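You operate a simulated robot arm through the tools that you are given. There is no shell and no other tool. Be economical: measure what you need, move in short steps, check, and stop when the job is done.

Carry out the task below with a simulated robot arm. There is one attempt and no reset: what you move stays moved.

## Task
Clamp blank UY7, wipe the grime off it and loosen the vice.
Fine: it stays in the vice; use the rag and put it back; leave the other blanks as they are.

Only the result counts: the job must be done as asked and must still hold three seconds after the hand-in. Knocking over, shifting, dropping, spilling or breaking anything else fails it.

## Robot
A 6-joint arm with a two-finger parallel gripper, fixed in place. Base frame: the origin is at the foot of the arm, x ahead of it, y to its left, z up; the work surface is at about z = 760. Lengths are in mm, angles in rad, forces in N, time in s.
With the tool pointing down near the work surface it reaches from about 240 to 640 mm from the base axis. Its first joint turns from -1.152 to 1.152 rad. Payload 2.7 kg.
The tool frame sits at the grasp point between the pads (the TCP): z along the fingers, y along the line on which they close. The tips reach 23 mm beyond it. Largest opening 94 mm; finger width 38, thickness 10; the body of the gripper, 54 by 96 mm, starts 39 mm behind the TCP.
Orientation is that of the tool frame in the base frame, as a unit quaternion [x, y, z, w]. With the fingers straight down and closing along the base's y, the tool's x points along the base's -x, its y along +y and its z along -z.

## Interface
- The arm moves only by the tool play_rows. Its argument "moves" is text: rows parted by semicolons, each of 7 numbers parted by spaces: the shift along the tool's x, y, z in mm, then the turn, a rotation vector about the tool's x, y, z in rad, then the gripper command, from -1 (fully open) to 1 (shut), values between in proportion. In form: tx ty tz rx ry rz gripper; .... A call has 1 to 10 rows; each row is the pose to reach, as a shift and turn from the pose commanded when the call began, along the tool's axes at that moment. A row lasts 0.2 s, in which the tool goes at most 50 mm and 0.15 rad; a call with a longer step from one row to the next is refused whole, and so is a gripper value outside its range. A pose out of reach is approached as far as the arm can. The call stops where the force on the tool passes 40 N (or 10 N more than at its start, if that is more) or the arm is blocked; 0.2 s more then pass. The fingers move at their own pace (about 45 mm/s each) and stop on an object; they squeeze with about 29 N. The grip force told is the motor's: it shows also when the fingers shut on nothing. Time passes only in rows, and 0.2 s behind the last, so rows that repeat a pose let the fingers close. The reply holds the time, the measured pose of the TCP, the force on the tool along the base axes, the opening and the grip force, in the units named above and with some noise.
- Cameras (640 x 400 px; columns grow to the right, rows downward): "scene" is fixed at [67.5, -432, 1411.7]; the picture's right is [0.80, -0.60, 0.00], its down [-0.34, -0.46, -0.82] and it looks along [0.49, 0.66, -0.57] (base axes); focal length 365 px, centre (320, 200). "wrist" rides on the gripper at [86, 16, -75] in the tool frame; the picture's right is [-0.18, 0.98, 0.00], its down [-0.58, -0.11, -0.81] and it looks along [-0.79, -0.15, 0.59] (tool axes); focal length 243 px, centre (320, 200). There is no depth. A picture from a camera that has moved, and an enlarged one, comes with that camera's place and axes in the base frame and with its lens. The place of the scene camera against the robot may be out by one fixed shift of up to 12 mm in any direction.
- snapshot(camera): a new picture of that camera. No time passes.
- zoom(camera, box): a new picture of the part [left, top, right, bottom] of that camera's present view, enlarged. No time passes.
- sign_off(): hands the job in; it is judged then, once.

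Go step by step. Nothing tells you positions but the pictures and the camera data: compare them with the known pose of the tool, close in by small moves and look again before you grip or let go. The budget is 120 turns and 76 pictures, counting those below and the enlarged ones. Unless the task says otherwise, let go and move clear before handing in, and close with one line.

The tools are called after "Request:" as name(argument=value, ...) on one line, values as JSON. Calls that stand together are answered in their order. play_rows: Moves the arm, as the interface text tells. Its arguments: {"type":"object","properties":{"moves":{"type":"string"}},"required":["moves"]} The other tools are called the same way: snapshot (camera) takes a picture; zoom (camera, box) takes an enlarged picture of a part of a camera's view; sign_off () hands the job in.

At the start:

```text
t: 0.0
ee_pos: [459.8, 31.5, 1062.1]
tcp_rot: [0.0, 1.0, 0.0, 0.0]
force: [0.0, -0.4, -0.1]
grip_width: 94.0
grip_force: 0.0
```

scene: 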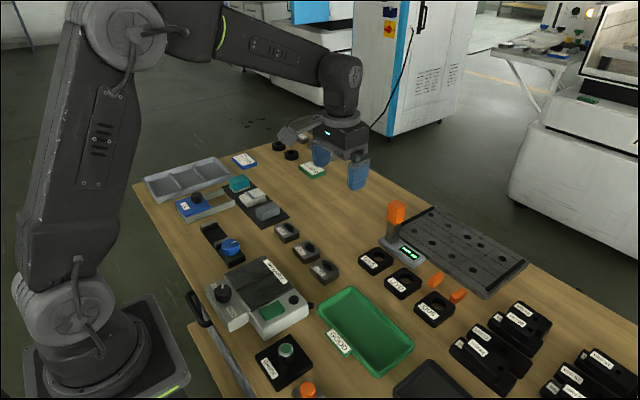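
wrist: 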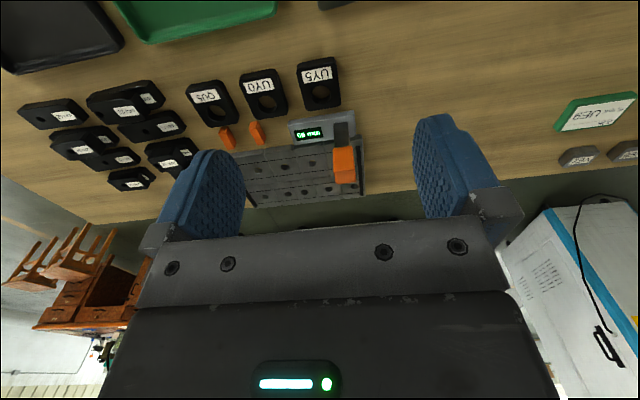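

I see a bench with many items; I need closer views to find the vice, blank UY7, and the rag.

Request:
zoom(camera="scene", box=[130, 140, 330, 265])

Request:
zoom(camera="scene", box=[190, 220, 430, 400])

Request:
zoom(camera="scene", box=[340, 190, 540, 340])

Request:
zoom(camera="scene", box=[430, 280, 640, 400])

```text
3.20 times, centred on (230, 202) of scene
camera zoom: at [67.5, -432.0, 1411.7], right [0.8, -0.6, 0.0], down [-0.34, -0.46, -0.82], along [0.49, 0.66, -0.57], focal length 1167 px, centre (608, 192)
```

zoom: 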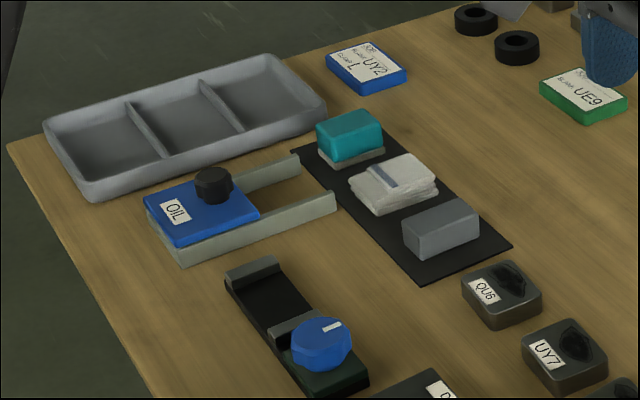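

```text
2.22 times, centred on (310, 310) of scene
camera zoom: at [67.5, -432.0, 1411.7], right [0.8, -0.6, 0.0], down [-0.34, -0.46, -0.82], along [0.49, 0.66, -0.57], focal length 810 px, centre (342, -44)
```

zoom: 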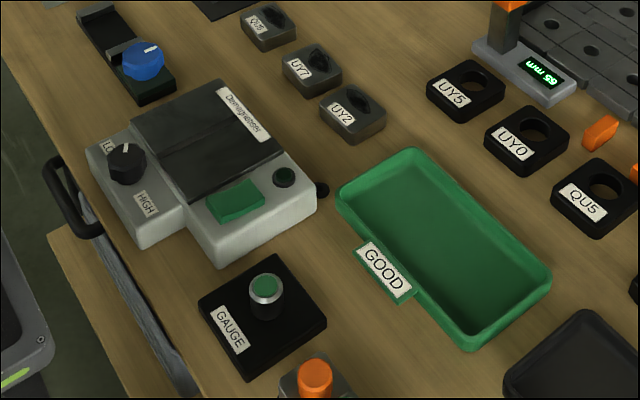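

```text
2.67 times, centred on (440, 265) of scene
camera zoom: at [67.5, -432.0, 1411.7], right [0.8, -0.6, 0.0], down [-0.34, -0.46, -0.82], along [0.49, 0.66, -0.57], focal length 973 px, centre (0, 27)
```

zoom: 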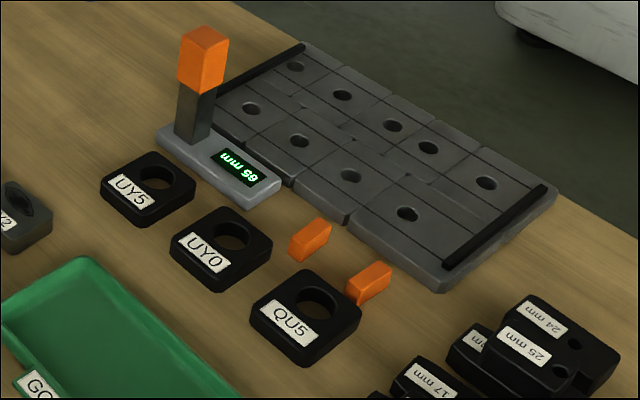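

```text
3.05 times, centred on (535, 340) of scene
camera zoom: at [67.5, -432.0, 1411.7], right [0.8, -0.6, 0.0], down [-0.34, -0.46, -0.82], along [0.49, 0.66, -0.57], focal length 1112 px, centre (-335, -227)
```

zoom: 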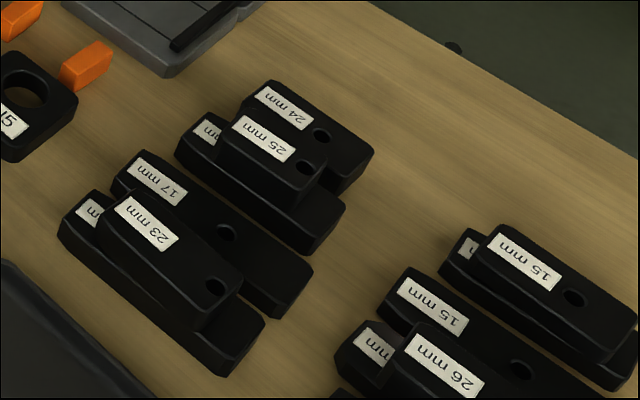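

The vice with the blue knob is near (297,312), UY7 near (444,133), and the folded white rag near (453,429). I'll turn the wrist camera toward +y for a better look.

Request:
play_rows(moves="10 0 0 0 0 -0.15 -1; 20 0 0 0 0 -0.3 -1; 30 0 0 0 0 -0.45 -1; 40 0 0 0 0 -0.6 -1; 50 0 0 0 0 -0.75 -1; 60 0 0 0 0 -0.9 -1; 70 0 0 0 0 -1.05 -1; 80 0 0 0 0 -1.2 -1; 90 0 0 0 0 -1.35 -1; 100 0 0 0 0 -1.5 -1")

Request:
snapshot(camera="wrist")

```text
t: 2.2
ee_pos: [358.8, 31.2, 1063.3]
tcp_rot: [-0.682, 0.731, 0.0, 0.0]
force: [0.3, -0.4, -0.8]
grip_width: 94.1
grip_force: 0.0
```

```text
69 pictures are left
camera wrist: at [336.4, -54.9, 1137.9], right [-0.97, 0.25, 0.0], down [0.15, 0.57, 0.81], along [0.2, 0.78, -0.59], focal length 243 px, centre (320, 200)
```

wrist: 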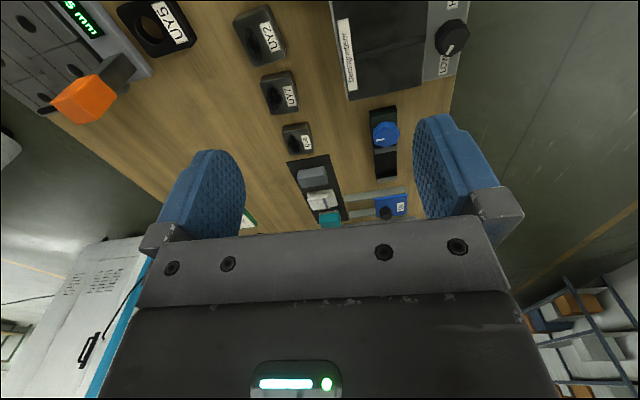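

The vice, blank, rag are all in this view; I'll enlarge it for measuring.

Request:
zoom(camera="wrist", box=[240, 60, 420, 230])

Request:
zoom(camera="wrist", box=[340, 90, 430, 190])

```text
2.35 times, centred on (330, 145) of wrist
camera zoom: at [336.4, -54.9, 1137.9], right [-0.97, 0.25, 0.0], down [0.15, 0.57, 0.81], along [0.2, 0.78, -0.59], focal length 571 px, centre (296, 329)
```

zoom: 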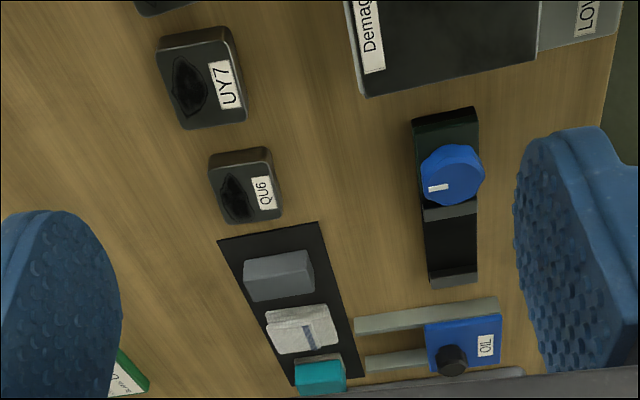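

```text
4.00 times, centred on (385, 140) of wrist
camera zoom: at [336.4, -54.9, 1137.9], right [-0.97, 0.25, 0.0], down [0.15, 0.57, 0.81], along [0.2, 0.78, -0.59], focal length 970 px, centre (60, 440)
```

zoom: 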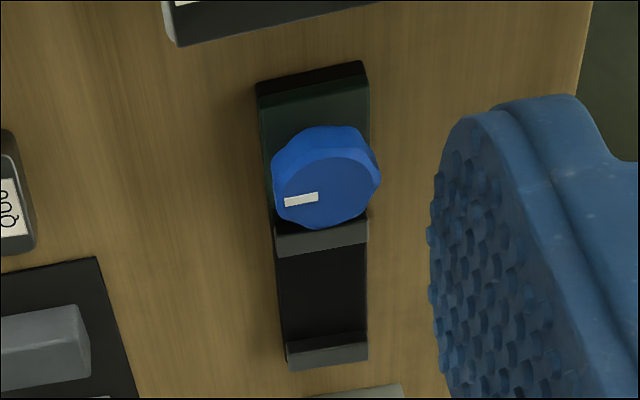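

Vice gap is roughly y 295–358 at x≈294. I'll hover over UY7 and look down more steeply.

Request:
play_rows(moves="-24 -20 28 0 0 -0.02 -1; -48 -41 56 0 0 -0.04 -1; -71 -61 85 0 0 -0.06 -1; -95 -81 113 0 0 -0.071 -1; -95 -81 113 0 0 -0.071 -1")

Request:
snapshot(camera="wrist")

Request:
zoom(camera="wrist", box=[220, 0, 420, 125])

```text
t: 3.4
ee_pos: [448.6, 119.8, 949.4]
tcp_rot: [-0.707, 0.707, 0.0, 0.0]
force: [0.2, 0.5, -0.6]
grip_width: 94.1
grip_force: 0.0
```

```text
66 pictures are left
camera wrist: at [431.2, 32.0, 1024.8], right [-0.98, 0.18, 0.0], down [0.11, 0.58, 0.81], along [0.15, 0.79, -0.59], focal length 243 px, centre (320, 200)
```

wrist: 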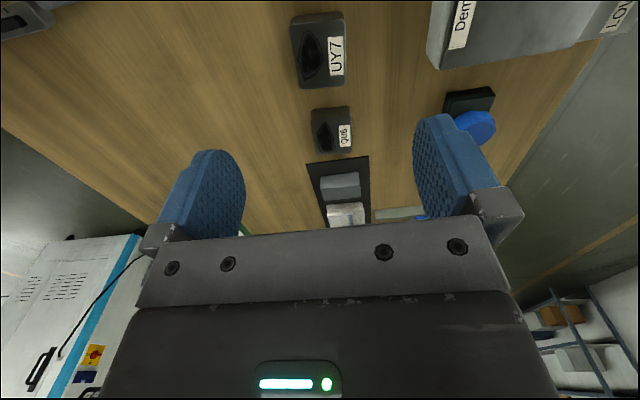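

```text
3.20 times, centred on (320, 62) of wrist
camera zoom: at [431.2, 32.0, 1024.8], right [-0.98, 0.18, 0.0], down [0.11, 0.58, 0.81], along [0.15, 0.79, -0.59], focal length 776 px, centre (320, 640)
```

zoom: 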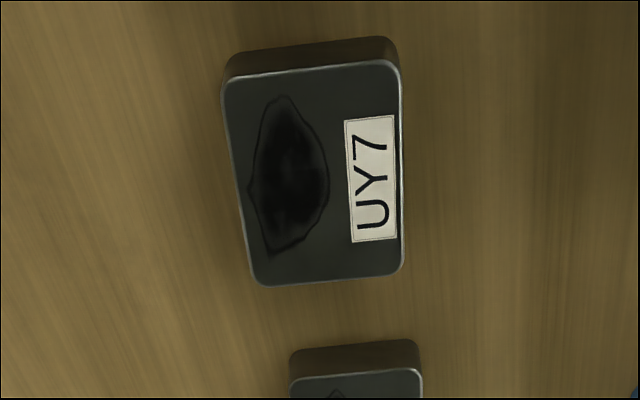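

UY7 measures about 46 × 57 × 21 mm, centred near (450,135), turned about −0.1 rad. Next a close look at the vice.

Request:
play_rows(moves="-36 30 0 0 0 0 -1; -72 60 0 0 0 0 -1; -108 90 0 0 0 0 -1; -144 120 0 0 0 0 -1; -180 155 0 0 0 0 -1; -180 155 0 0 0 0 -1")

Request:
snapshot(camera="wrist")

Request:
zoom(camera="wrist", box=[220, 0, 420, 125])

```text
refused: row 5 steps farther than a row can; nothing moved
```

```text
64 pictures are left
camera wrist: at [431.2, 32.0, 1024.8], right [-0.98, 0.18, 0.0], down [0.11, 0.58, 0.81], along [0.15, 0.79, -0.59], focal length 243 px, centre (320, 200)
```

wrist: 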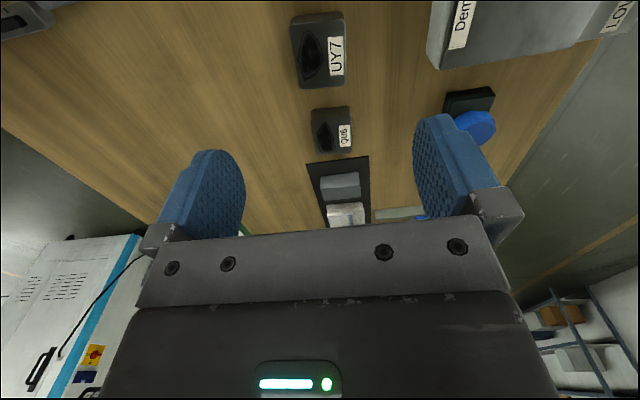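

```text
3.20 times, centred on (320, 62) of wrist
camera zoom: at [431.2, 32.0, 1024.8], right [-0.98, 0.18, 0.0], down [0.11, 0.58, 0.81], along [0.15, 0.79, -0.59], focal length 776 px, centre (320, 640)
```

zoom: 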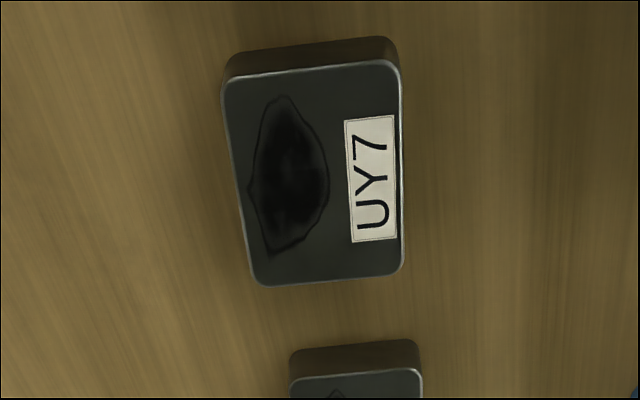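

That step was refused for being too long, so I repeat it with smaller rows.

Request:
play_rows(moves="-30 25 0 0 0 0 -1; -60 51 0 0 0 0 -1; -90 77 0 0 0 0 -1; -120 103 0 0 0 0 -1; -150 129 0 0 0 0 -1; -180 155 0 0 0 0 -1; -180 155 0 0 0 0 -1")

Request:
zoom(camera="wrist", box=[220, 0, 420, 125])

```text
t: 5.0
ee_pos: [291.8, 299.6, 950.0]
tcp_rot: [-0.707, 0.707, 0.001, 0.0]
force: [0.2, -0.5, -0.7]
grip_width: 93.7
grip_force: 0.0
```

```text
3.20 times, centred on (320, 62) of wrist
camera zoom: at [275.3, 213.3, 1024.8], right [-0.98, 0.18, 0.0], down [0.11, 0.58, 0.81], along [0.15, 0.79, -0.59], focal length 776 px, centre (320, 640)
```

zoom: 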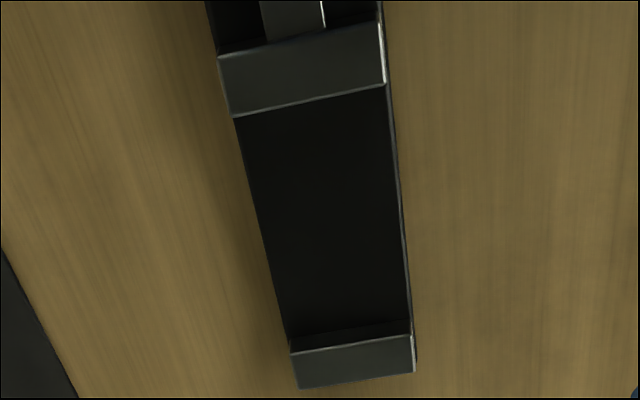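

Vice: aligned with the axes, jaws 43 mm wide, gap y≈295–369 at x≈293.5, jaw tops ≈781. UY7 fits lengthwise, so I go back and hover over it.

Request:
play_rows(moves="28 -26 0 0 0 0.02 -1; 56 -53 0 0 0 0.04 -1; 83 -80 10 0 0 0.06 -1; 110 -106 35 0 0 0.08 -1; 138 -132 65 0 0 0.09 -1; 164.4 -158.6 90 0 0 0.095 -1; 164.4 -158.6 120 0 0 0.095 -1; 164.4 -158.6 120 0 0 0.095 -1")

Request:
snapshot(camera="wrist")

Request:
zoom(camera="scene", box=[240, 180, 370, 290])

```text
t: 6.8
ee_pos: [450.8, 134.8, 829.7]
tcp_rot: [-0.673, 0.74, 0.0, 0.0]
force: [-0.3, 0.3, 0.0]
grip_width: 94.0
grip_force: 0.1
```

```text
61 pictures are left
camera wrist: at [425.4, 49.6, 904.9], right [-0.96, 0.28, 0.0], down [0.16, 0.57, 0.81], along [0.22, 0.78, -0.59], focal length 243 px, centre (320, 200)
```

wrist: 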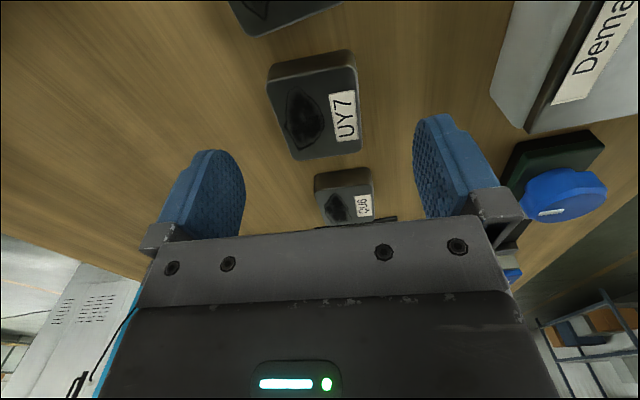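

```text
3.64 times, centred on (305, 235) of scene
camera zoom: at [67.5, -432.0, 1411.7], right [0.8, -0.6, 0.0], down [-0.34, -0.46, -0.82], along [0.49, 0.66, -0.57], focal length 1326 px, centre (374, 73)
```

zoom: 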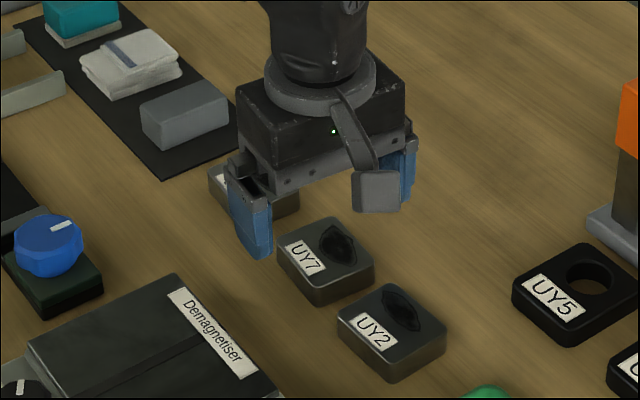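

The centre checks at (450.5,135.4), matching the tool. I descend and grip.

Request:
play_rows(moves="0 0 20 0 0 0 -1; 0 0 38.5 0 0 0 -1; 0 0 38.5 0 0 0 1; 0 0 38.5 0 0 0 1; 0 0 38.5 0 0 0 1; 0 0 38.5 0 0 0 1; 0 0 38.5 0 0 0 1")

```text
t: 8.4
ee_pos: [451.5, 136.6, 791.1]
tcp_rot: [-0.673, 0.739, 0.0, -0.001]
force: [1.7, 0.3, -0.6]
grip_width: 49.7
grip_force: 29.1
```

Gripped at 49.7 mm. Lift, square up and carry above the vice.

Request:
play_rows(moves="0 0 -30 0 0 0 1; 0 0 -70 0 0 0 1; -30 29 -80 0 0 -0.02 1; -60 58 -80 0 0 -0.04 1; -90 87 -80 0 0 -0.06 1; -120 116 -80 0 0 -0.08 1; -150 145 -80 0 0 -0.095 1; -181.2 175.3 -80 0 0 -0.095 1; -181.2 175.3 -80 0 0 -0.095 1")

Request:
snapshot(camera="wrist")

Request:
zoom(camera="scene", box=[150, 160, 310, 280])

```text
t: 10.4
ee_pos: [292.5, 333.1, 871.5]
tcp_rot: [0.707, -0.707, 0.0, -0.001]
force: [0.8, 0.0, -4.4]
grip_width: 49.9
grip_force: 28.7
```

```text
59 pictures are left
camera wrist: at [275.6, 246.4, 945.9], right [-0.98, 0.18, 0.0], down [0.11, 0.58, 0.81], along [0.15, 0.79, -0.59], focal length 243 px, centre (320, 200)
```

wrist: 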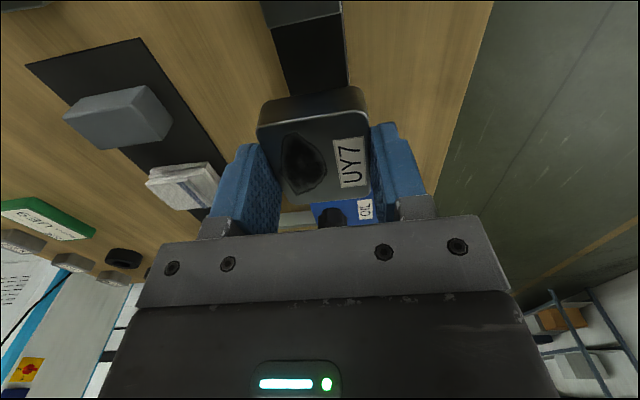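

```text
3.33 times, centred on (230, 220) of scene
camera zoom: at [67.6, -432.0, 1411.7], right [0.8, -0.6, 0.0], down [-0.34, -0.46, -0.82], along [0.49, 0.66, -0.57], focal length 1216 px, centre (620, 133)
```

zoom: 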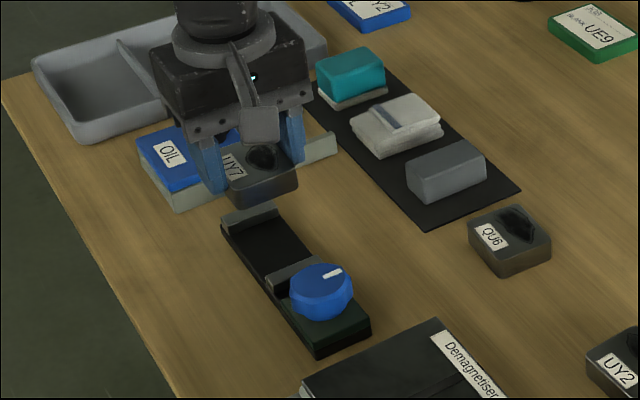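

The blank sits squarely above the vice gap. Descend gently until contact.

Request:
play_rows(moves="0 0 20 0 0 0 1; 0 0 40 0 0 0 1; 0 0 52 0 0 0 1; 0 0 58 0 0 0 1; 0 0 58 0 0 0 1")

Request:
zoom(camera="scene", box=[170, 180, 290, 270])

Request:
snapshot(camera="wrist")

```text
t: 11.6
ee_pos: [293.5, 331.5, 813.5]
tcp_rot: [0.707, -0.707, 0.0, 0.0]
force: [-0.1, -0.7, -4.3]
grip_width: 49.7
grip_force: 28.9
```

```text
4.44 times, centred on (230, 225) of scene
camera zoom: at [67.6, -432.0, 1411.7], right [0.8, -0.6, 0.0], down [-0.34, -0.46, -0.82], along [0.49, 0.66, -0.57], focal length 1621 px, centre (720, 89)
```

zoom: 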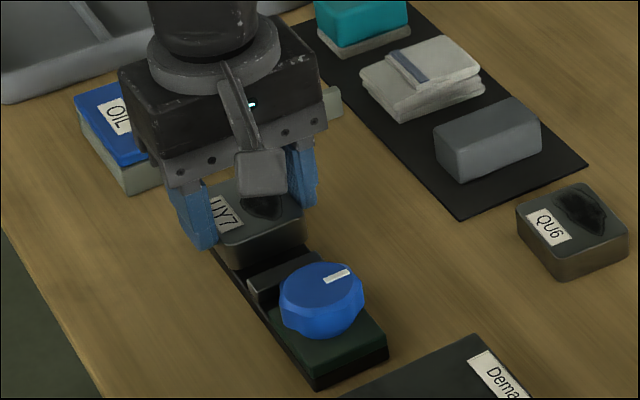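

```text
56 pictures are left
camera wrist: at [276.5, 245.4, 888.0], right [-0.98, 0.18, 0.0], down [0.11, 0.58, 0.81], along [0.15, 0.79, -0.59], focal length 243 px, centre (320, 200)
```

wrist: 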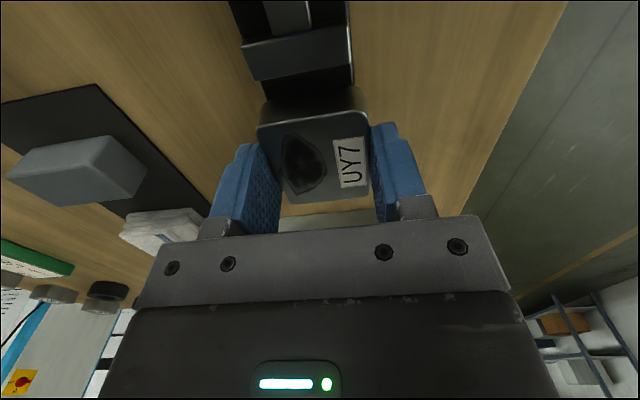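

Alignment still looks good; lower in small steps until it seats.

Request:
play_rows(moves="0 0 3 0 0 0 1; 0 0 6 0 0 0 1; 0 0 8 0 0 0 1; 0 0 8 0 0 0 1")

Request:
zoom(camera="scene", box=[190, 200, 270, 260])

```text
t: 12.6
ee_pos: [293.3, 333.3, 804.9]
tcp_rot: [-0.707, 0.707, 0.0, 0.0]
force: [1.0, 0.3, -4.7]
grip_width: 49.6
grip_force: 28.6
```

```text
6.67 times, centred on (230, 230) of scene
camera zoom: at [67.6, -432.0, 1411.7], right [0.8, -0.6, 0.0], down [-0.34, -0.46, -0.82], along [0.49, 0.66, -0.57], focal length 2431 px, centre (920, 0)
```

zoom: 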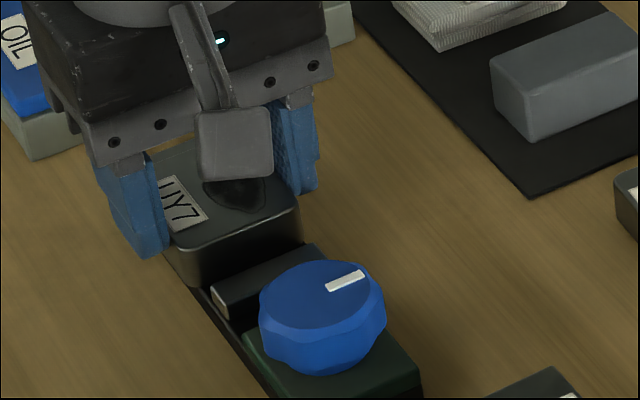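

Not in contact yet. Continue down 1 mm at a time, watching the force.

Request:
play_rows(moves="0 0 1.5 0 0 0 1; 0 0 3 0 0 0 1; 0 0 3 0 0 0 1")

```text
t: 13.4
ee_pos: [293.9, 332.2, 804.2]
tcp_rot: [-0.707, 0.707, 0.0, 0.0]
force: [-4.7, -5.3, 20.3]
grip_width: 49.5
grip_force: 28.5
```

Contact at 804, consistent with the bed (jaw tops would have touched near 812). Release and rise, then look.

Request:
play_rows(moves="0 0 1.5 0 0 0 1; 0 0 1.5 0 0 0 0; 0 0 1.5 0 0 0 -0.4; 0 0 1.5 0 0 0 -0.4; 0 0 1.5 0 0 0 -0.4; 0 0 -30 0 0 0 -0.4; 0 0 -70 0 0 0 -0.4; 50 0 -100 0 0 0 -0.4; 80 0 -120 0 0 0 -0.4; 80 0 -120 0 0 0 -0.4")

Request:
snapshot(camera="wrist")

Request:
zoom(camera="scene", box=[170, 180, 290, 270])

```text
refused: row 8 steps farther than a row can; nothing moved
```

```text
54 pictures are left
camera wrist: at [276.2, 245.3, 878.3], right [-0.98, 0.18, 0.0], down [0.11, 0.58, 0.81], along [0.15, 0.79, -0.59], focal length 243 px, centre (320, 200)
```

wrist: 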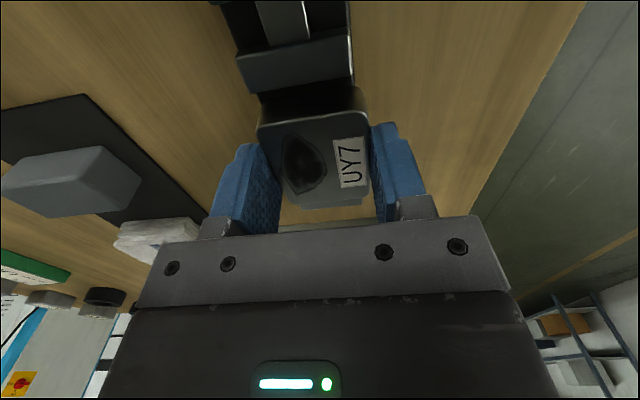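

```text
4.44 times, centred on (230, 225) of scene
camera zoom: at [67.2, -432.4, 1411.6], right [0.8, -0.6, 0.0], down [-0.34, -0.46, -0.82], along [0.49, 0.66, -0.57], focal length 1621 px, centre (720, 89)
```

zoom: 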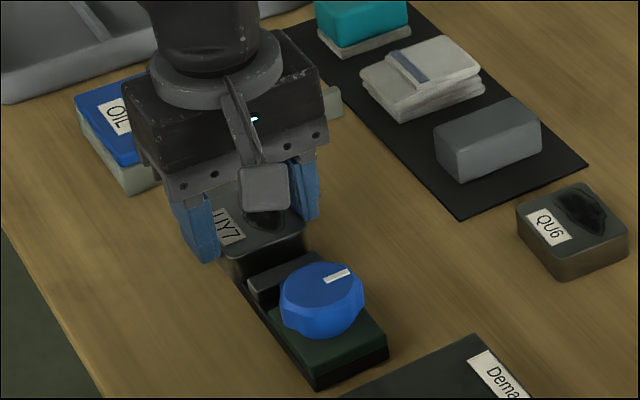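

The command was refused; the blank is still held in place, seated between the jaws. Release with smaller steps.

Request:
play_rows(moves="0 0 -1 0 0 0 1; 0 0 -1 0 0 0 0; 0 0 -1 0 0 0 -0.4; 0 0 -1 0 0 0 -0.4; 0 0 -1 0 0 0 -0.4; 0 0 -30 0 0 0 -0.4; 0 0 -70 0 0 0 -0.4; 30 0 -100 0 0 0 -0.4; 65 0 -120 0 0 0 -0.4; 65 0 -120 0 0 0 -0.4")

```text
t: 15.6
ee_pos: [293.4, 268.3, 922.0]
tcp_rot: [-0.706, 0.708, 0.0, 0.0]
force: [0.2, 0.0, 0.2]
grip_width: 65.8
grip_force: 0.1
```

Request:
snapshot(camera="wrist")

Request:
zoom(camera="wrist", box=[220, 0, 420, 160])

Request:
zoom(camera="scene", box=[170, 180, 290, 270])

```text
52 pictures are left
camera wrist: at [276.2, 180.9, 997.6], right [-0.98, 0.18, 0.0], down [0.11, 0.58, 0.81], along [0.15, 0.79, -0.59], focal length 243 px, centre (320, 200)
```

wrist: 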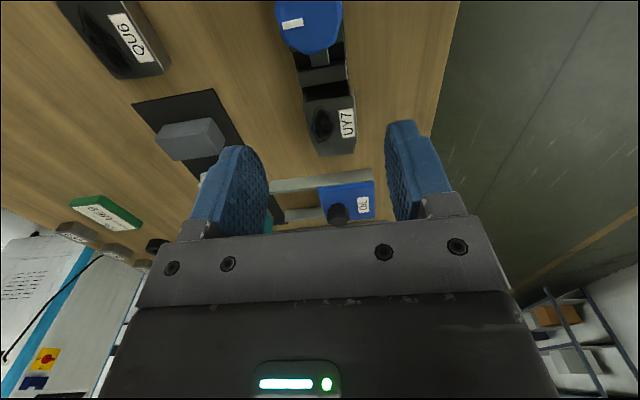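

```text
2.50 times, centred on (320, 80) of wrist
camera zoom: at [276.2, 180.9, 997.6], right [-0.98, 0.18, 0.0], down [0.11, 0.58, 0.81], along [0.15, 0.79, -0.59], focal length 606 px, centre (320, 500)
```

zoom: 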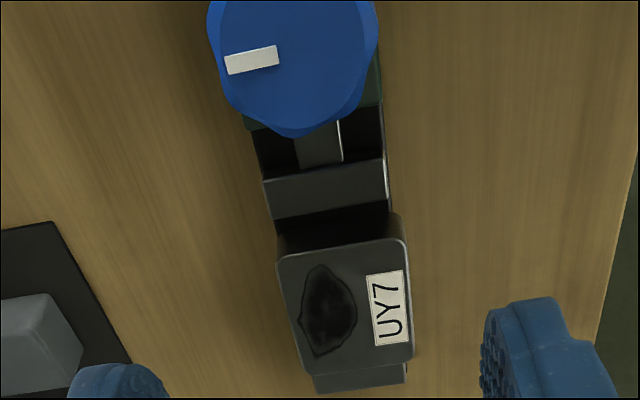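

```text
4.44 times, centred on (230, 225) of scene
camera zoom: at [67.5, -432.1, 1411.7], right [0.8, -0.6, 0.0], down [-0.34, -0.46, -0.82], along [0.49, 0.66, -0.57], focal length 1621 px, centre (720, 89)
```

zoom: 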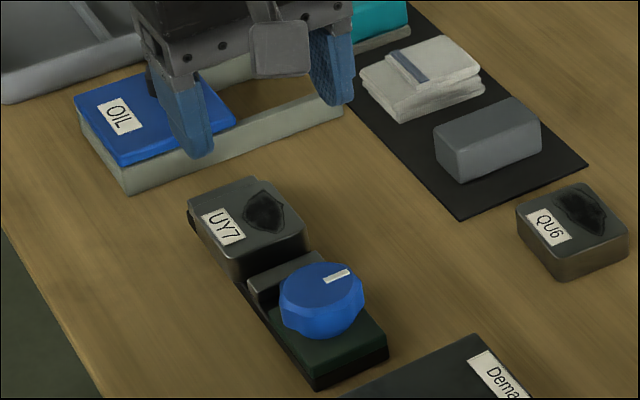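

UY7 lies flat between the jaws (y≈303–360). Now I need the knob's position and height, so I move back for a look.

Request:
play_rows(moves="40 0 -10 0 0 0 -0.4; 75 0 -20 0 0 0 -0.4; 75 0 -20 0 0 0 -0.4")

Request:
zoom(camera="wrist", box=[220, 0, 420, 125])

Request:
zoom(camera="scene", box=[200, 215, 280, 275])

```text
t: 16.4
ee_pos: [294.3, 193.5, 941.2]
tcp_rot: [0.707, -0.707, 0.0, 0.0]
force: [0.1, 0.8, 0.1]
grip_width: 65.5
grip_force: 0.1
```

```text
3.20 times, centred on (320, 62) of wrist
camera zoom: at [277.0, 106.2, 1017.1], right [-0.98, 0.18, 0.0], down [0.11, 0.58, 0.81], along [0.15, 0.79, -0.59], focal length 776 px, centre (320, 640)
```

zoom: 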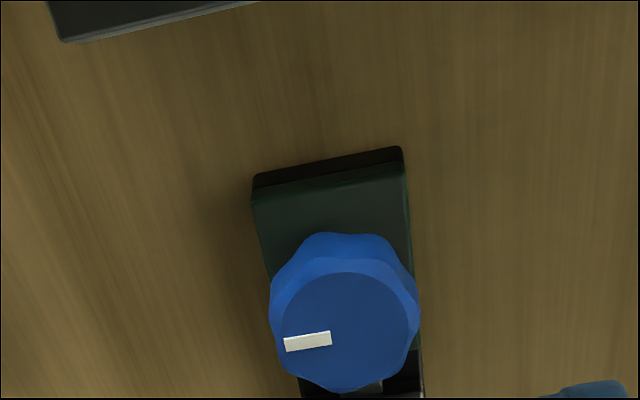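

```text
6.67 times, centred on (240, 245) of scene
camera zoom: at [67.5, -432.1, 1411.7], right [0.8, -0.6, 0.0], down [-0.34, -0.46, -0.82], along [0.49, 0.66, -0.57], focal length 2431 px, centre (853, -100)
```

zoom: 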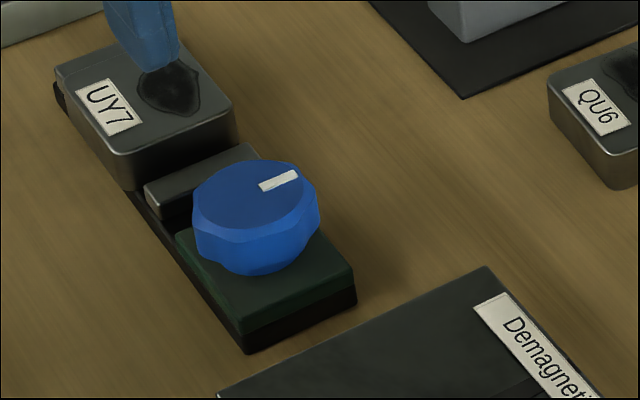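

Knob centre is about (293.5,233), top at z≈811, diameter ≈42. Pre-position above it with the fingers open.

Request:
play_rows(moves="-20 0 20 0 0 0 -1; -39.5 0 60 0 0 0 -1; -39.5 0 88 0 0 0 -1; -39.5 0 88 0 0 0 -1")

Request:
snapshot(camera="wrist")

Request:
zoom(camera="scene", box=[190, 190, 290, 275])

```text
t: 17.4
ee_pos: [292.5, 233.3, 853.9]
tcp_rot: [0.707, -0.707, -0.001, -0.001]
force: [-0.1, -0.3, -0.5]
grip_width: 93.9
grip_force: 0.0
```

```text
47 pictures are left
camera wrist: at [276.1, 145.9, 928.9], right [-0.98, 0.18, 0.0], down [0.11, 0.58, 0.81], along [0.15, 0.79, -0.59], focal length 243 px, centre (320, 200)
```

wrist: 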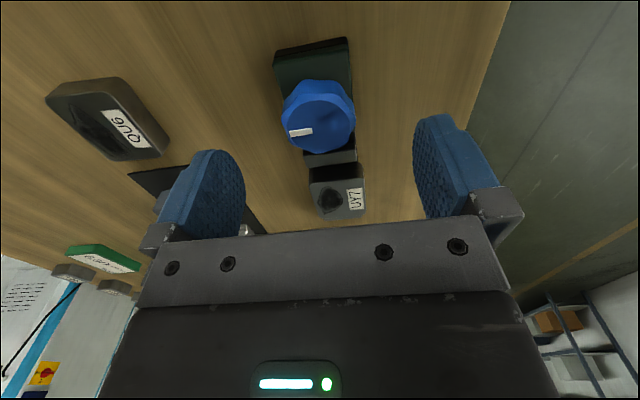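

```text
4.71 times, centred on (240, 232) of scene
camera zoom: at [67.6, -432.0, 1411.7], right [0.8, -0.6, 0.0], down [-0.34, -0.46, -0.82], along [0.49, 0.66, -0.57], focal length 1716 px, centre (696, 47)
```

zoom: 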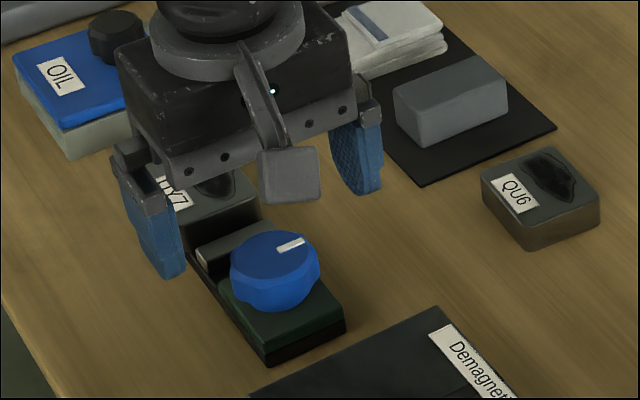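

Aligned; descend and grip the knob.

Request:
play_rows(moves="1 0 20 0 0 0 -1; 1 0 38 0 0 0 -1; 1 0 38 0 0 0 0; 1 0 38 0 0 0 1; 1 0 38 0 0 0 1; 1 0 38 0 0 0 1; 1 0 38 0 0 0 1")

Request:
zoom(camera="scene", box=[190, 190, 290, 275])

```text
t: 19.0
ee_pos: [295.0, 232.2, 815.5]
tcp_rot: [-0.707, 0.707, 0.001, 0.002]
force: [24.3, -6.2, -8.9]
grip_width: 43.6
grip_force: 45.3
```

```text
4.71 times, centred on (240, 232) of scene
camera zoom: at [68.1, -432.1, 1411.7], right [0.8, -0.6, 0.0], down [-0.34, -0.46, -0.82], along [0.49, 0.66, -0.57], focal length 1716 px, centre (696, 47)
```

zoom: 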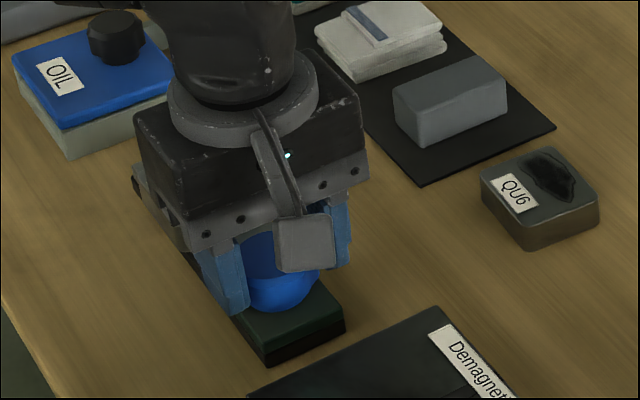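

The fingers found the knob about 2 mm further in +x; I correct that and try a clockwise turn.

Request:
play_rows(moves="0 -2 0 0 0 0 1; 0 -2 0 0 0 0 1; 0 -2 0 0 0 0.1 1; 0 -2 0 0 0 0.2 1; 0 -2 0 0 0 0.3 1; 0 -2 0 0 0 0.3 1")

Request:
zoom(camera="wrist", box=[240, 50, 440, 250])

```text
t: 20.5
ee_pos: [293.2, 232.0, 814.4]
tcp_rot: [-0.594, 0.805, 0.001, -0.001]
force: [-5.6, 3.6, 1.0]
grip_width: 43.5
grip_force: 45.5
stopped in row 6: the force on the tool passed its limit (the readings are from after the stop); the commanded pose is now the measured one
```

```text
2.00 times, centred on (340, 150) of wrist
camera zoom: at [251.6, 153.7, 891.3], right [-0.89, 0.46, 0.0], down [0.28, 0.52, 0.81], along [0.37, 0.71, -0.59], focal length 485 px, centre (280, 300)
```

zoom: 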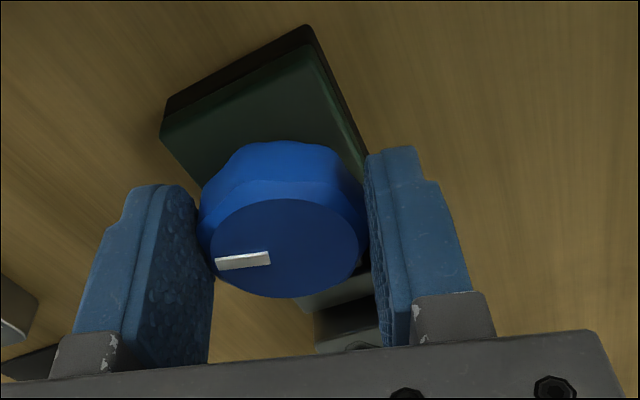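

The knob turned with the fingers (0.3 rad clockwise). Check which way the jaw moved.

Request:
zoom(camera="scene", box=[190, 200, 270, 260])

Request:
snapshot(camera="wrist")

```text
6.67 times, centred on (230, 230) of scene
camera zoom: at [67.4, -432.0, 1411.7], right [0.8, -0.6, 0.0], down [-0.34, -0.46, -0.82], along [0.49, 0.66, -0.57], focal length 2431 px, centre (920, 0)
```

zoom: 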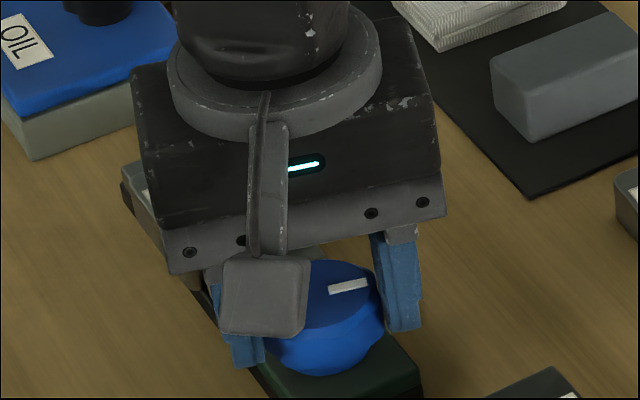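

```text
42 pictures are left
camera wrist: at [251.6, 153.7, 891.3], right [-0.89, 0.46, 0.0], down [0.28, 0.52, 0.81], along [0.37, 0.71, -0.59], focal length 243 px, centre (320, 200)
```

wrist: 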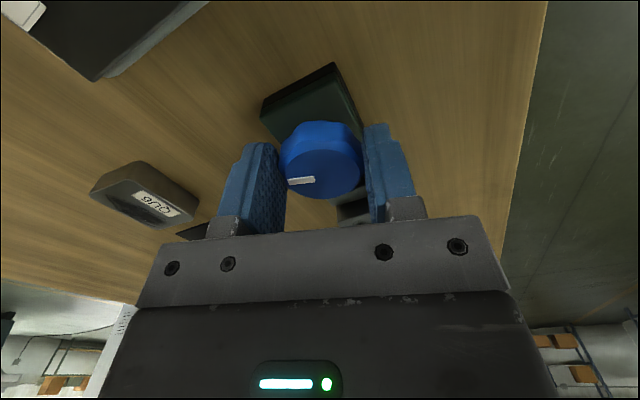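

I continue clockwise about 0.8 rad.

Request:
play_rows(moves="0 0 0 0 0 0.1 1; 0 0 0 0 0 0.2 1; 0 0 0 0 0 0.3 1; 0 0 0 0 0 0.4 1; 0 0 0 0 0 0.5 1; 0 0 0 0 0 0.6 1; 0 0 0 0 0 0.7 1; 0 0 0 0 0 0.8 1")

Request:
zoom(camera="scene", box=[190, 200, 270, 260])

Request:
snapshot(camera="wrist")

```text
t: 21.4
ee_pos: [291.3, 232.7, 816.2]
tcp_rot: [-0.456, 0.89, 0.001, -0.002]
force: [-7.1, 3.4, 2.4]
grip_width: 43.4
grip_force: 44.8
stopped in row 4: the force on the tool passed its limit (the readings are from after the stop); the commanded pose is now the measured one
```

```text
6.67 times, centred on (230, 230) of scene
camera zoom: at [67.4, -432.0, 1411.7], right [0.8, -0.6, 0.0], down [-0.34, -0.46, -0.82], along [0.49, 0.66, -0.57], focal length 2431 px, centre (920, 0)
```

zoom: 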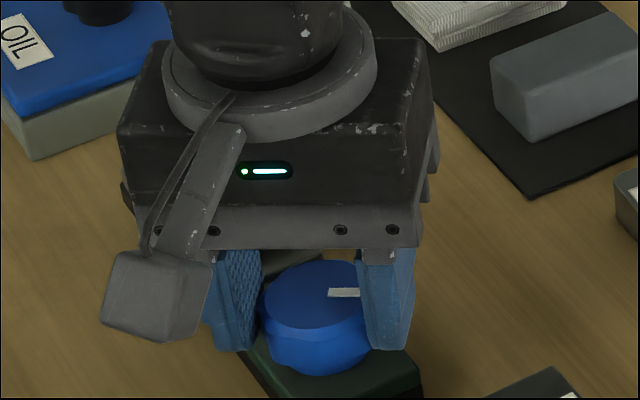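

```text
40 pictures are left
camera wrist: at [227.3, 171.7, 891.4], right [-0.69, 0.72, 0.0], down [0.43, 0.41, 0.8], along [0.58, 0.56, -0.59], focal length 243 px, centre (320, 200)
```

wrist: 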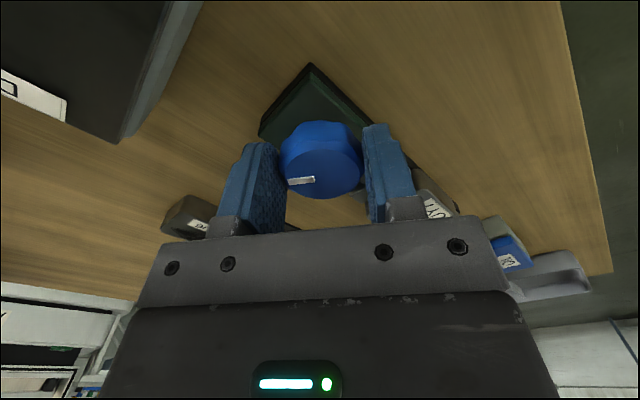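

The stops appear to come from slight off-centre load. I'll turn in shorter calls and read the forces.

Request:
play_rows(moves="0 0 0 0 0 0.1 1; 0 0 0 0 0 0.2 1")

```text
t: 22.0
ee_pos: [291.3, 233.6, 816.2]
tcp_rot: [-0.366, 0.931, 0.0, -0.002]
force: [-23.1, 20.1, 3.6]
grip_width: 43.6
grip_force: 44.7
```

The data consistently place the knob axis at about (295,237.5), some 5 mm off the tool. Open slightly, recentre and regrip.

Request:
play_rows(moves="0 0 0 0 0 0.2 -0.3; 0 0 0 0 0 0.2 -0.3; -3 0.6 0 0 0 0.2 -0.3; -6 1.2 0 0 0 0.2 -0.3; -6 1.2 0 0 0 0.2 -0.3; -6 1.2 0 0 0 0.2 1; -6 1.2 0 0 0 0.2 1; -6 1.2 0 0 0 0.2 1")

```text
refused: row 1 steps farther than a row can; nothing moved
```

Rows are relative to the present pose, so I drop the turn.

Request:
play_rows(moves="0 0 0 0 0 0 -0.3; 0 0 0 0 0 0 -0.3; -3 0.6 0 0 0 0 -0.3; -6 1.2 0 0 0 0 -0.3; -6 1.2 0 0 0 0 -0.3; -6 1.2 0 0 0 0 1; -6 1.2 0 0 0 0 1; -6 1.2 0 0 0 0 1")

Request:
snapshot(camera="wrist")

```text
t: 23.8
ee_pos: [295.2, 238.3, 815.7]
tcp_rot: [-0.365, 0.931, 0.0, -0.002]
force: [-4.1, 4.8, -1.8]
grip_width: 43.4
grip_force: 44.9
```

```text
39 pictures are left
camera wrist: at [220.3, 190.7, 891.2], right [-0.53, 0.85, 0.0], down [0.5, 0.32, 0.8], along [0.68, 0.43, -0.59], focal length 243 px, centre (320, 200)
```

wrist: 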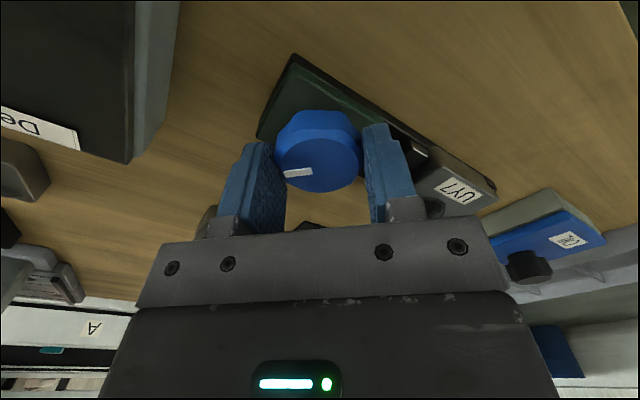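

Low forces now, so continue the clockwise turn.

Request:
play_rows(moves="0 0 0 0 0 0.1 1; 0 0 0 0 0 0.2 1; 0 0 0 0 0 0.3 1; 0 0 0 0 0 0.4 1; 0 0 0 0 0 0.5 1; 0 0 0 0 0 0.6 1; 0 0 0 0 0 0.7 1; 0 0 0 0 0 0.8 1")

Request:
snapshot(camera="wrist")

Request:
zoom(camera="scene", box=[190, 200, 270, 260])

```text
t: 25.6
ee_pos: [295.7, 239.0, 815.7]
tcp_rot: [0.027, 1.0, -0.001, -0.001]
force: [-9.7, 9.1, -2.3]
grip_width: 43.6
grip_force: 45.3
```

```text
38 pictures are left
camera wrist: at [209.3, 258.2, 891.2], right [0.24, 0.97, 0.0], down [0.58, -0.14, 0.8], along [0.78, -0.19, -0.59], focal length 243 px, centre (320, 200)
```

wrist: 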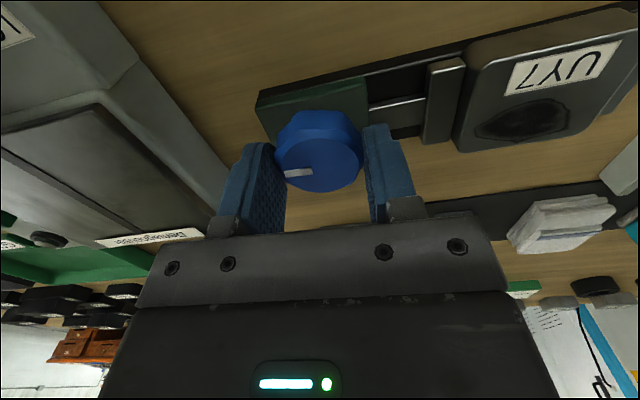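

```text
6.67 times, centred on (230, 230) of scene
camera zoom: at [67.3, -431.9, 1411.8], right [0.8, -0.6, 0.0], down [-0.34, -0.46, -0.82], along [0.49, 0.66, -0.57], focal length 2431 px, centre (920, 0)
```

zoom: 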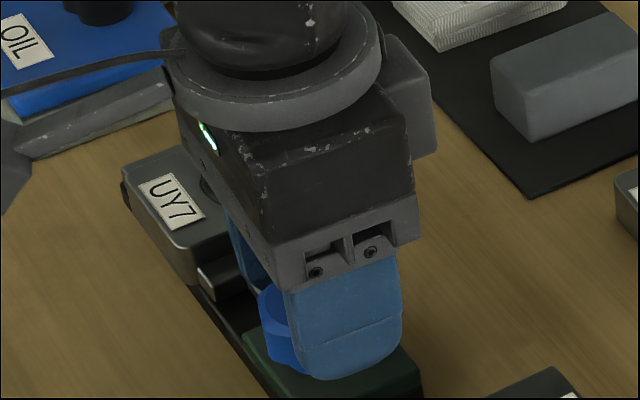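

Clockwise is closing: the moving jaw is now almost at the blank. Continue turning.

Request:
play_rows(moves="0 0 0 0 0 0.1 1; 0 0 0 0 0 0.2 1; 0 0 0 0 0 0.3 1; 0 0 0 0 0 0.4 1; 0 0 0 0 0 0.5 1; 0 0 0 0 0 0.6 1; 0 0 0 0 0 0.7 1; 0 0 0 0 0 0.8 1")

Request:
snapshot(camera="wrist")

Request:
zoom(camera="scene", box=[190, 200, 270, 260])

```text
t: 27.4
ee_pos: [295.2, 237.8, 816.2]
tcp_rot: [0.415, 0.91, -0.001, -0.002]
force: [-9.2, 9.1, -5.5]
grip_width: 43.5
grip_force: 44.9
```

```text
36 pictures are left
camera wrist: at [250.2, 313.0, 891.0], right [0.86, 0.51, 0.0], down [0.3, -0.51, 0.81], along [0.41, -0.7, -0.59], focal length 243 px, centre (320, 200)
```

wrist: 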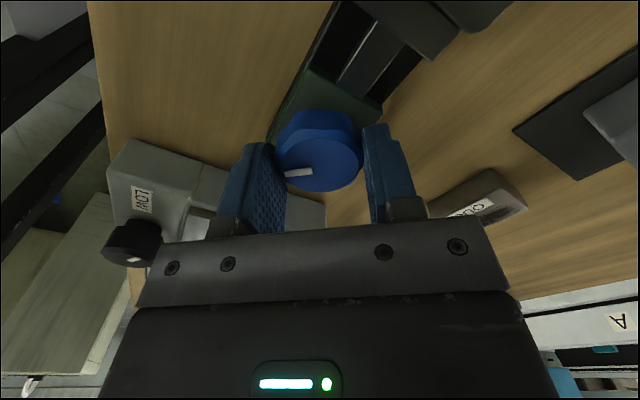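

```text
6.67 times, centred on (230, 230) of scene
camera zoom: at [67.4, -431.8, 1411.8], right [0.8, -0.6, 0.0], down [-0.34, -0.46, -0.82], along [0.49, 0.66, -0.57], focal length 2431 px, centre (920, 0)
```

zoom: 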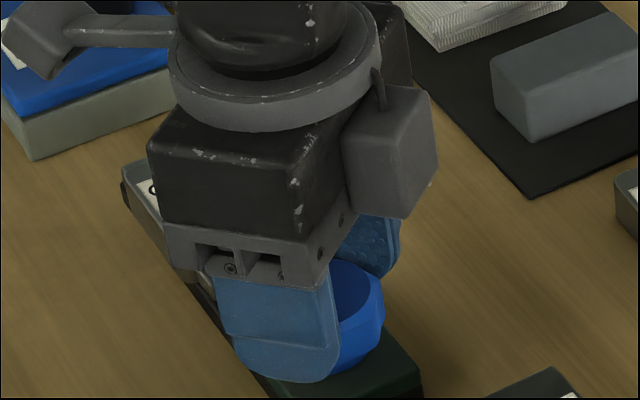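

Still easy turning; the jaw must be touching the blank. Continue until resistance.

Request:
play_rows(moves="0 0 0 0 0 0.1 1; 0 0 0 0 0 0.2 1; 0 0 0 0 0 0.3 1; 0 0 0 0 0 0.4 1; 0 0 0 0 0 0.5 1; 0 0 0 0 0 0.6 1; 0 0 0 0 0 0.7 1")

Request:
zoom(camera="wrist", box=[220, 0, 480, 200])

Request:
zoom(camera="scene", box=[190, 200, 270, 260])

```text
t: 29.0
ee_pos: [293.7, 236.9, 815.9]
tcp_rot: [0.701, 0.714, -0.003, -0.001]
force: [-10.8, -3.7, 2.2]
grip_width: 43.2
grip_force: 45.4
```

```text
2.00 times, centred on (350, 100) of wrist
camera zoom: at [309.3, 323.8, 890.8], right [0.99, -0.17, 0.0], down [-0.09, -0.58, 0.81], along [-0.14, -0.8, -0.59], focal length 485 px, centre (260, 400)
```

zoom: 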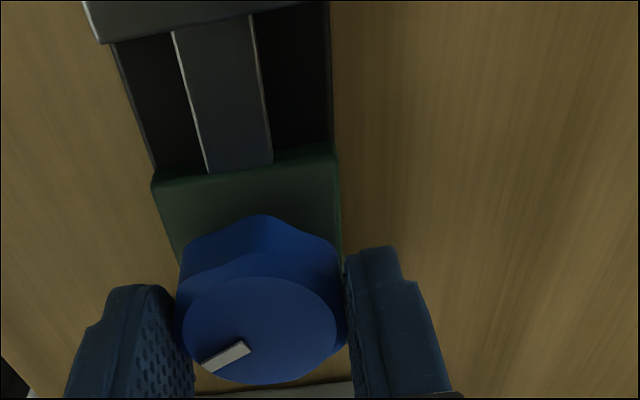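

```text
6.67 times, centred on (230, 230) of scene
camera zoom: at [67.3, -432.1, 1411.7], right [0.8, -0.6, 0.0], down [-0.34, -0.46, -0.82], along [0.49, 0.66, -0.57], focal length 2431 px, centre (920, 0)
```

zoom: 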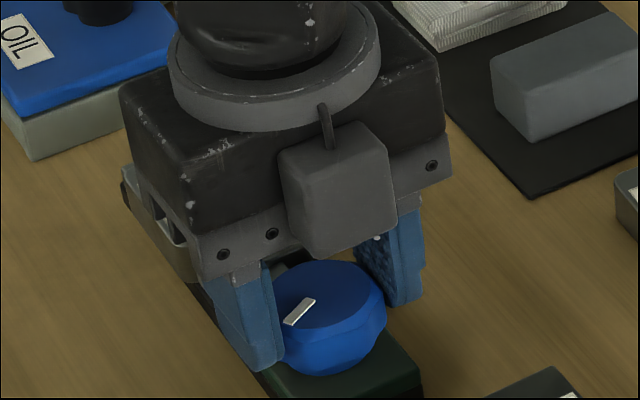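

The marker lags the fingers now: the knob hit resistance and the pads slipped, so the vice is tight. Release, rise, and inspect.

Request:
play_rows(moves="0 0 0 0 0 0 -0.3; 0 0 0 0 0 0 -0.6; 0 0 0 0 0 0 -0.6; 0 0 -30 0 0 0 -0.6; 0 0 -75 0 0 0 -0.6; 0 0 -120 0 0 -0.1 -0.6; 0 0 -120 0 0 -0.25 -0.6; 0 0 -120 0 0 -0.4 -0.6; 0 0 -120 0 0 -0.55 -0.6; 0 0 -120 0 0 -0.7 -0.6")

Request:
play_rows(moves="0 0 0 0 0 -0.15 -0.6; 0 0 0 0 0 -0.3 -0.6; 0 0 0 0 0 -0.45 -0.6; 0 0 0 0 0 -0.6 -0.6; 0 0 0 0 0 -0.75 -0.6; 0 0 0 0 0 -0.9 -0.6; 0 0 0 0 0 -1.05 -0.6; 0 0 0 0 0 -1.2 -0.6; 0 0 0 0 0 -1.35 -0.6; 0 0 0 0 0 -1.5 -0.6")

Request:
snapshot(camera="wrist")

Request:
zoom(camera="scene", box=[190, 200, 270, 260])

```text
t: 31.2
ee_pos: [296.4, 238.4, 935.6]
tcp_rot: [0.412, 0.911, -0.001, -0.002]
force: [-0.1, -0.4, -0.3]
grip_width: 75.2
grip_force: 0.1
```

```text
t: 33.4
ee_pos: [296.7, 239.1, 936.1]
tcp_rot: [-0.32, 0.947, 0.0, -0.002]
force: [0.3, 0.5, -1.0]
grip_width: 75.1
grip_force: 0.0
```

```text
32 pictures are left
camera wrist: at [216.9, 197.9, 1011.3], right [-0.45, 0.89, 0.0], down [0.53, 0.27, 0.8], along [0.72, 0.36, -0.59], focal length 243 px, centre (320, 200)
```

wrist: 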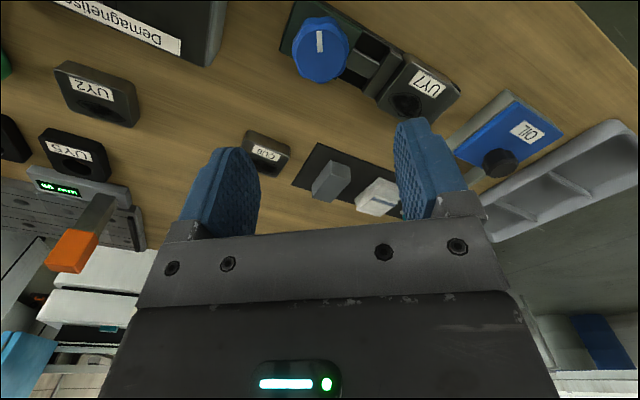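

```text
6.67 times, centred on (230, 230) of scene
camera zoom: at [67.5, -432.0, 1411.7], right [0.8, -0.6, 0.0], down [-0.34, -0.46, -0.82], along [0.49, 0.66, -0.57], focal length 2431 px, centre (920, 0)
```

zoom: 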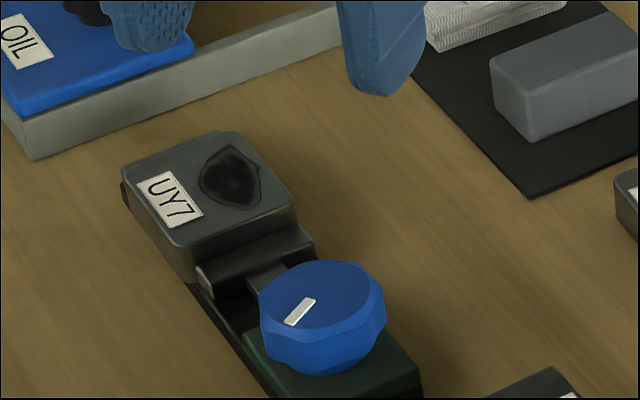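

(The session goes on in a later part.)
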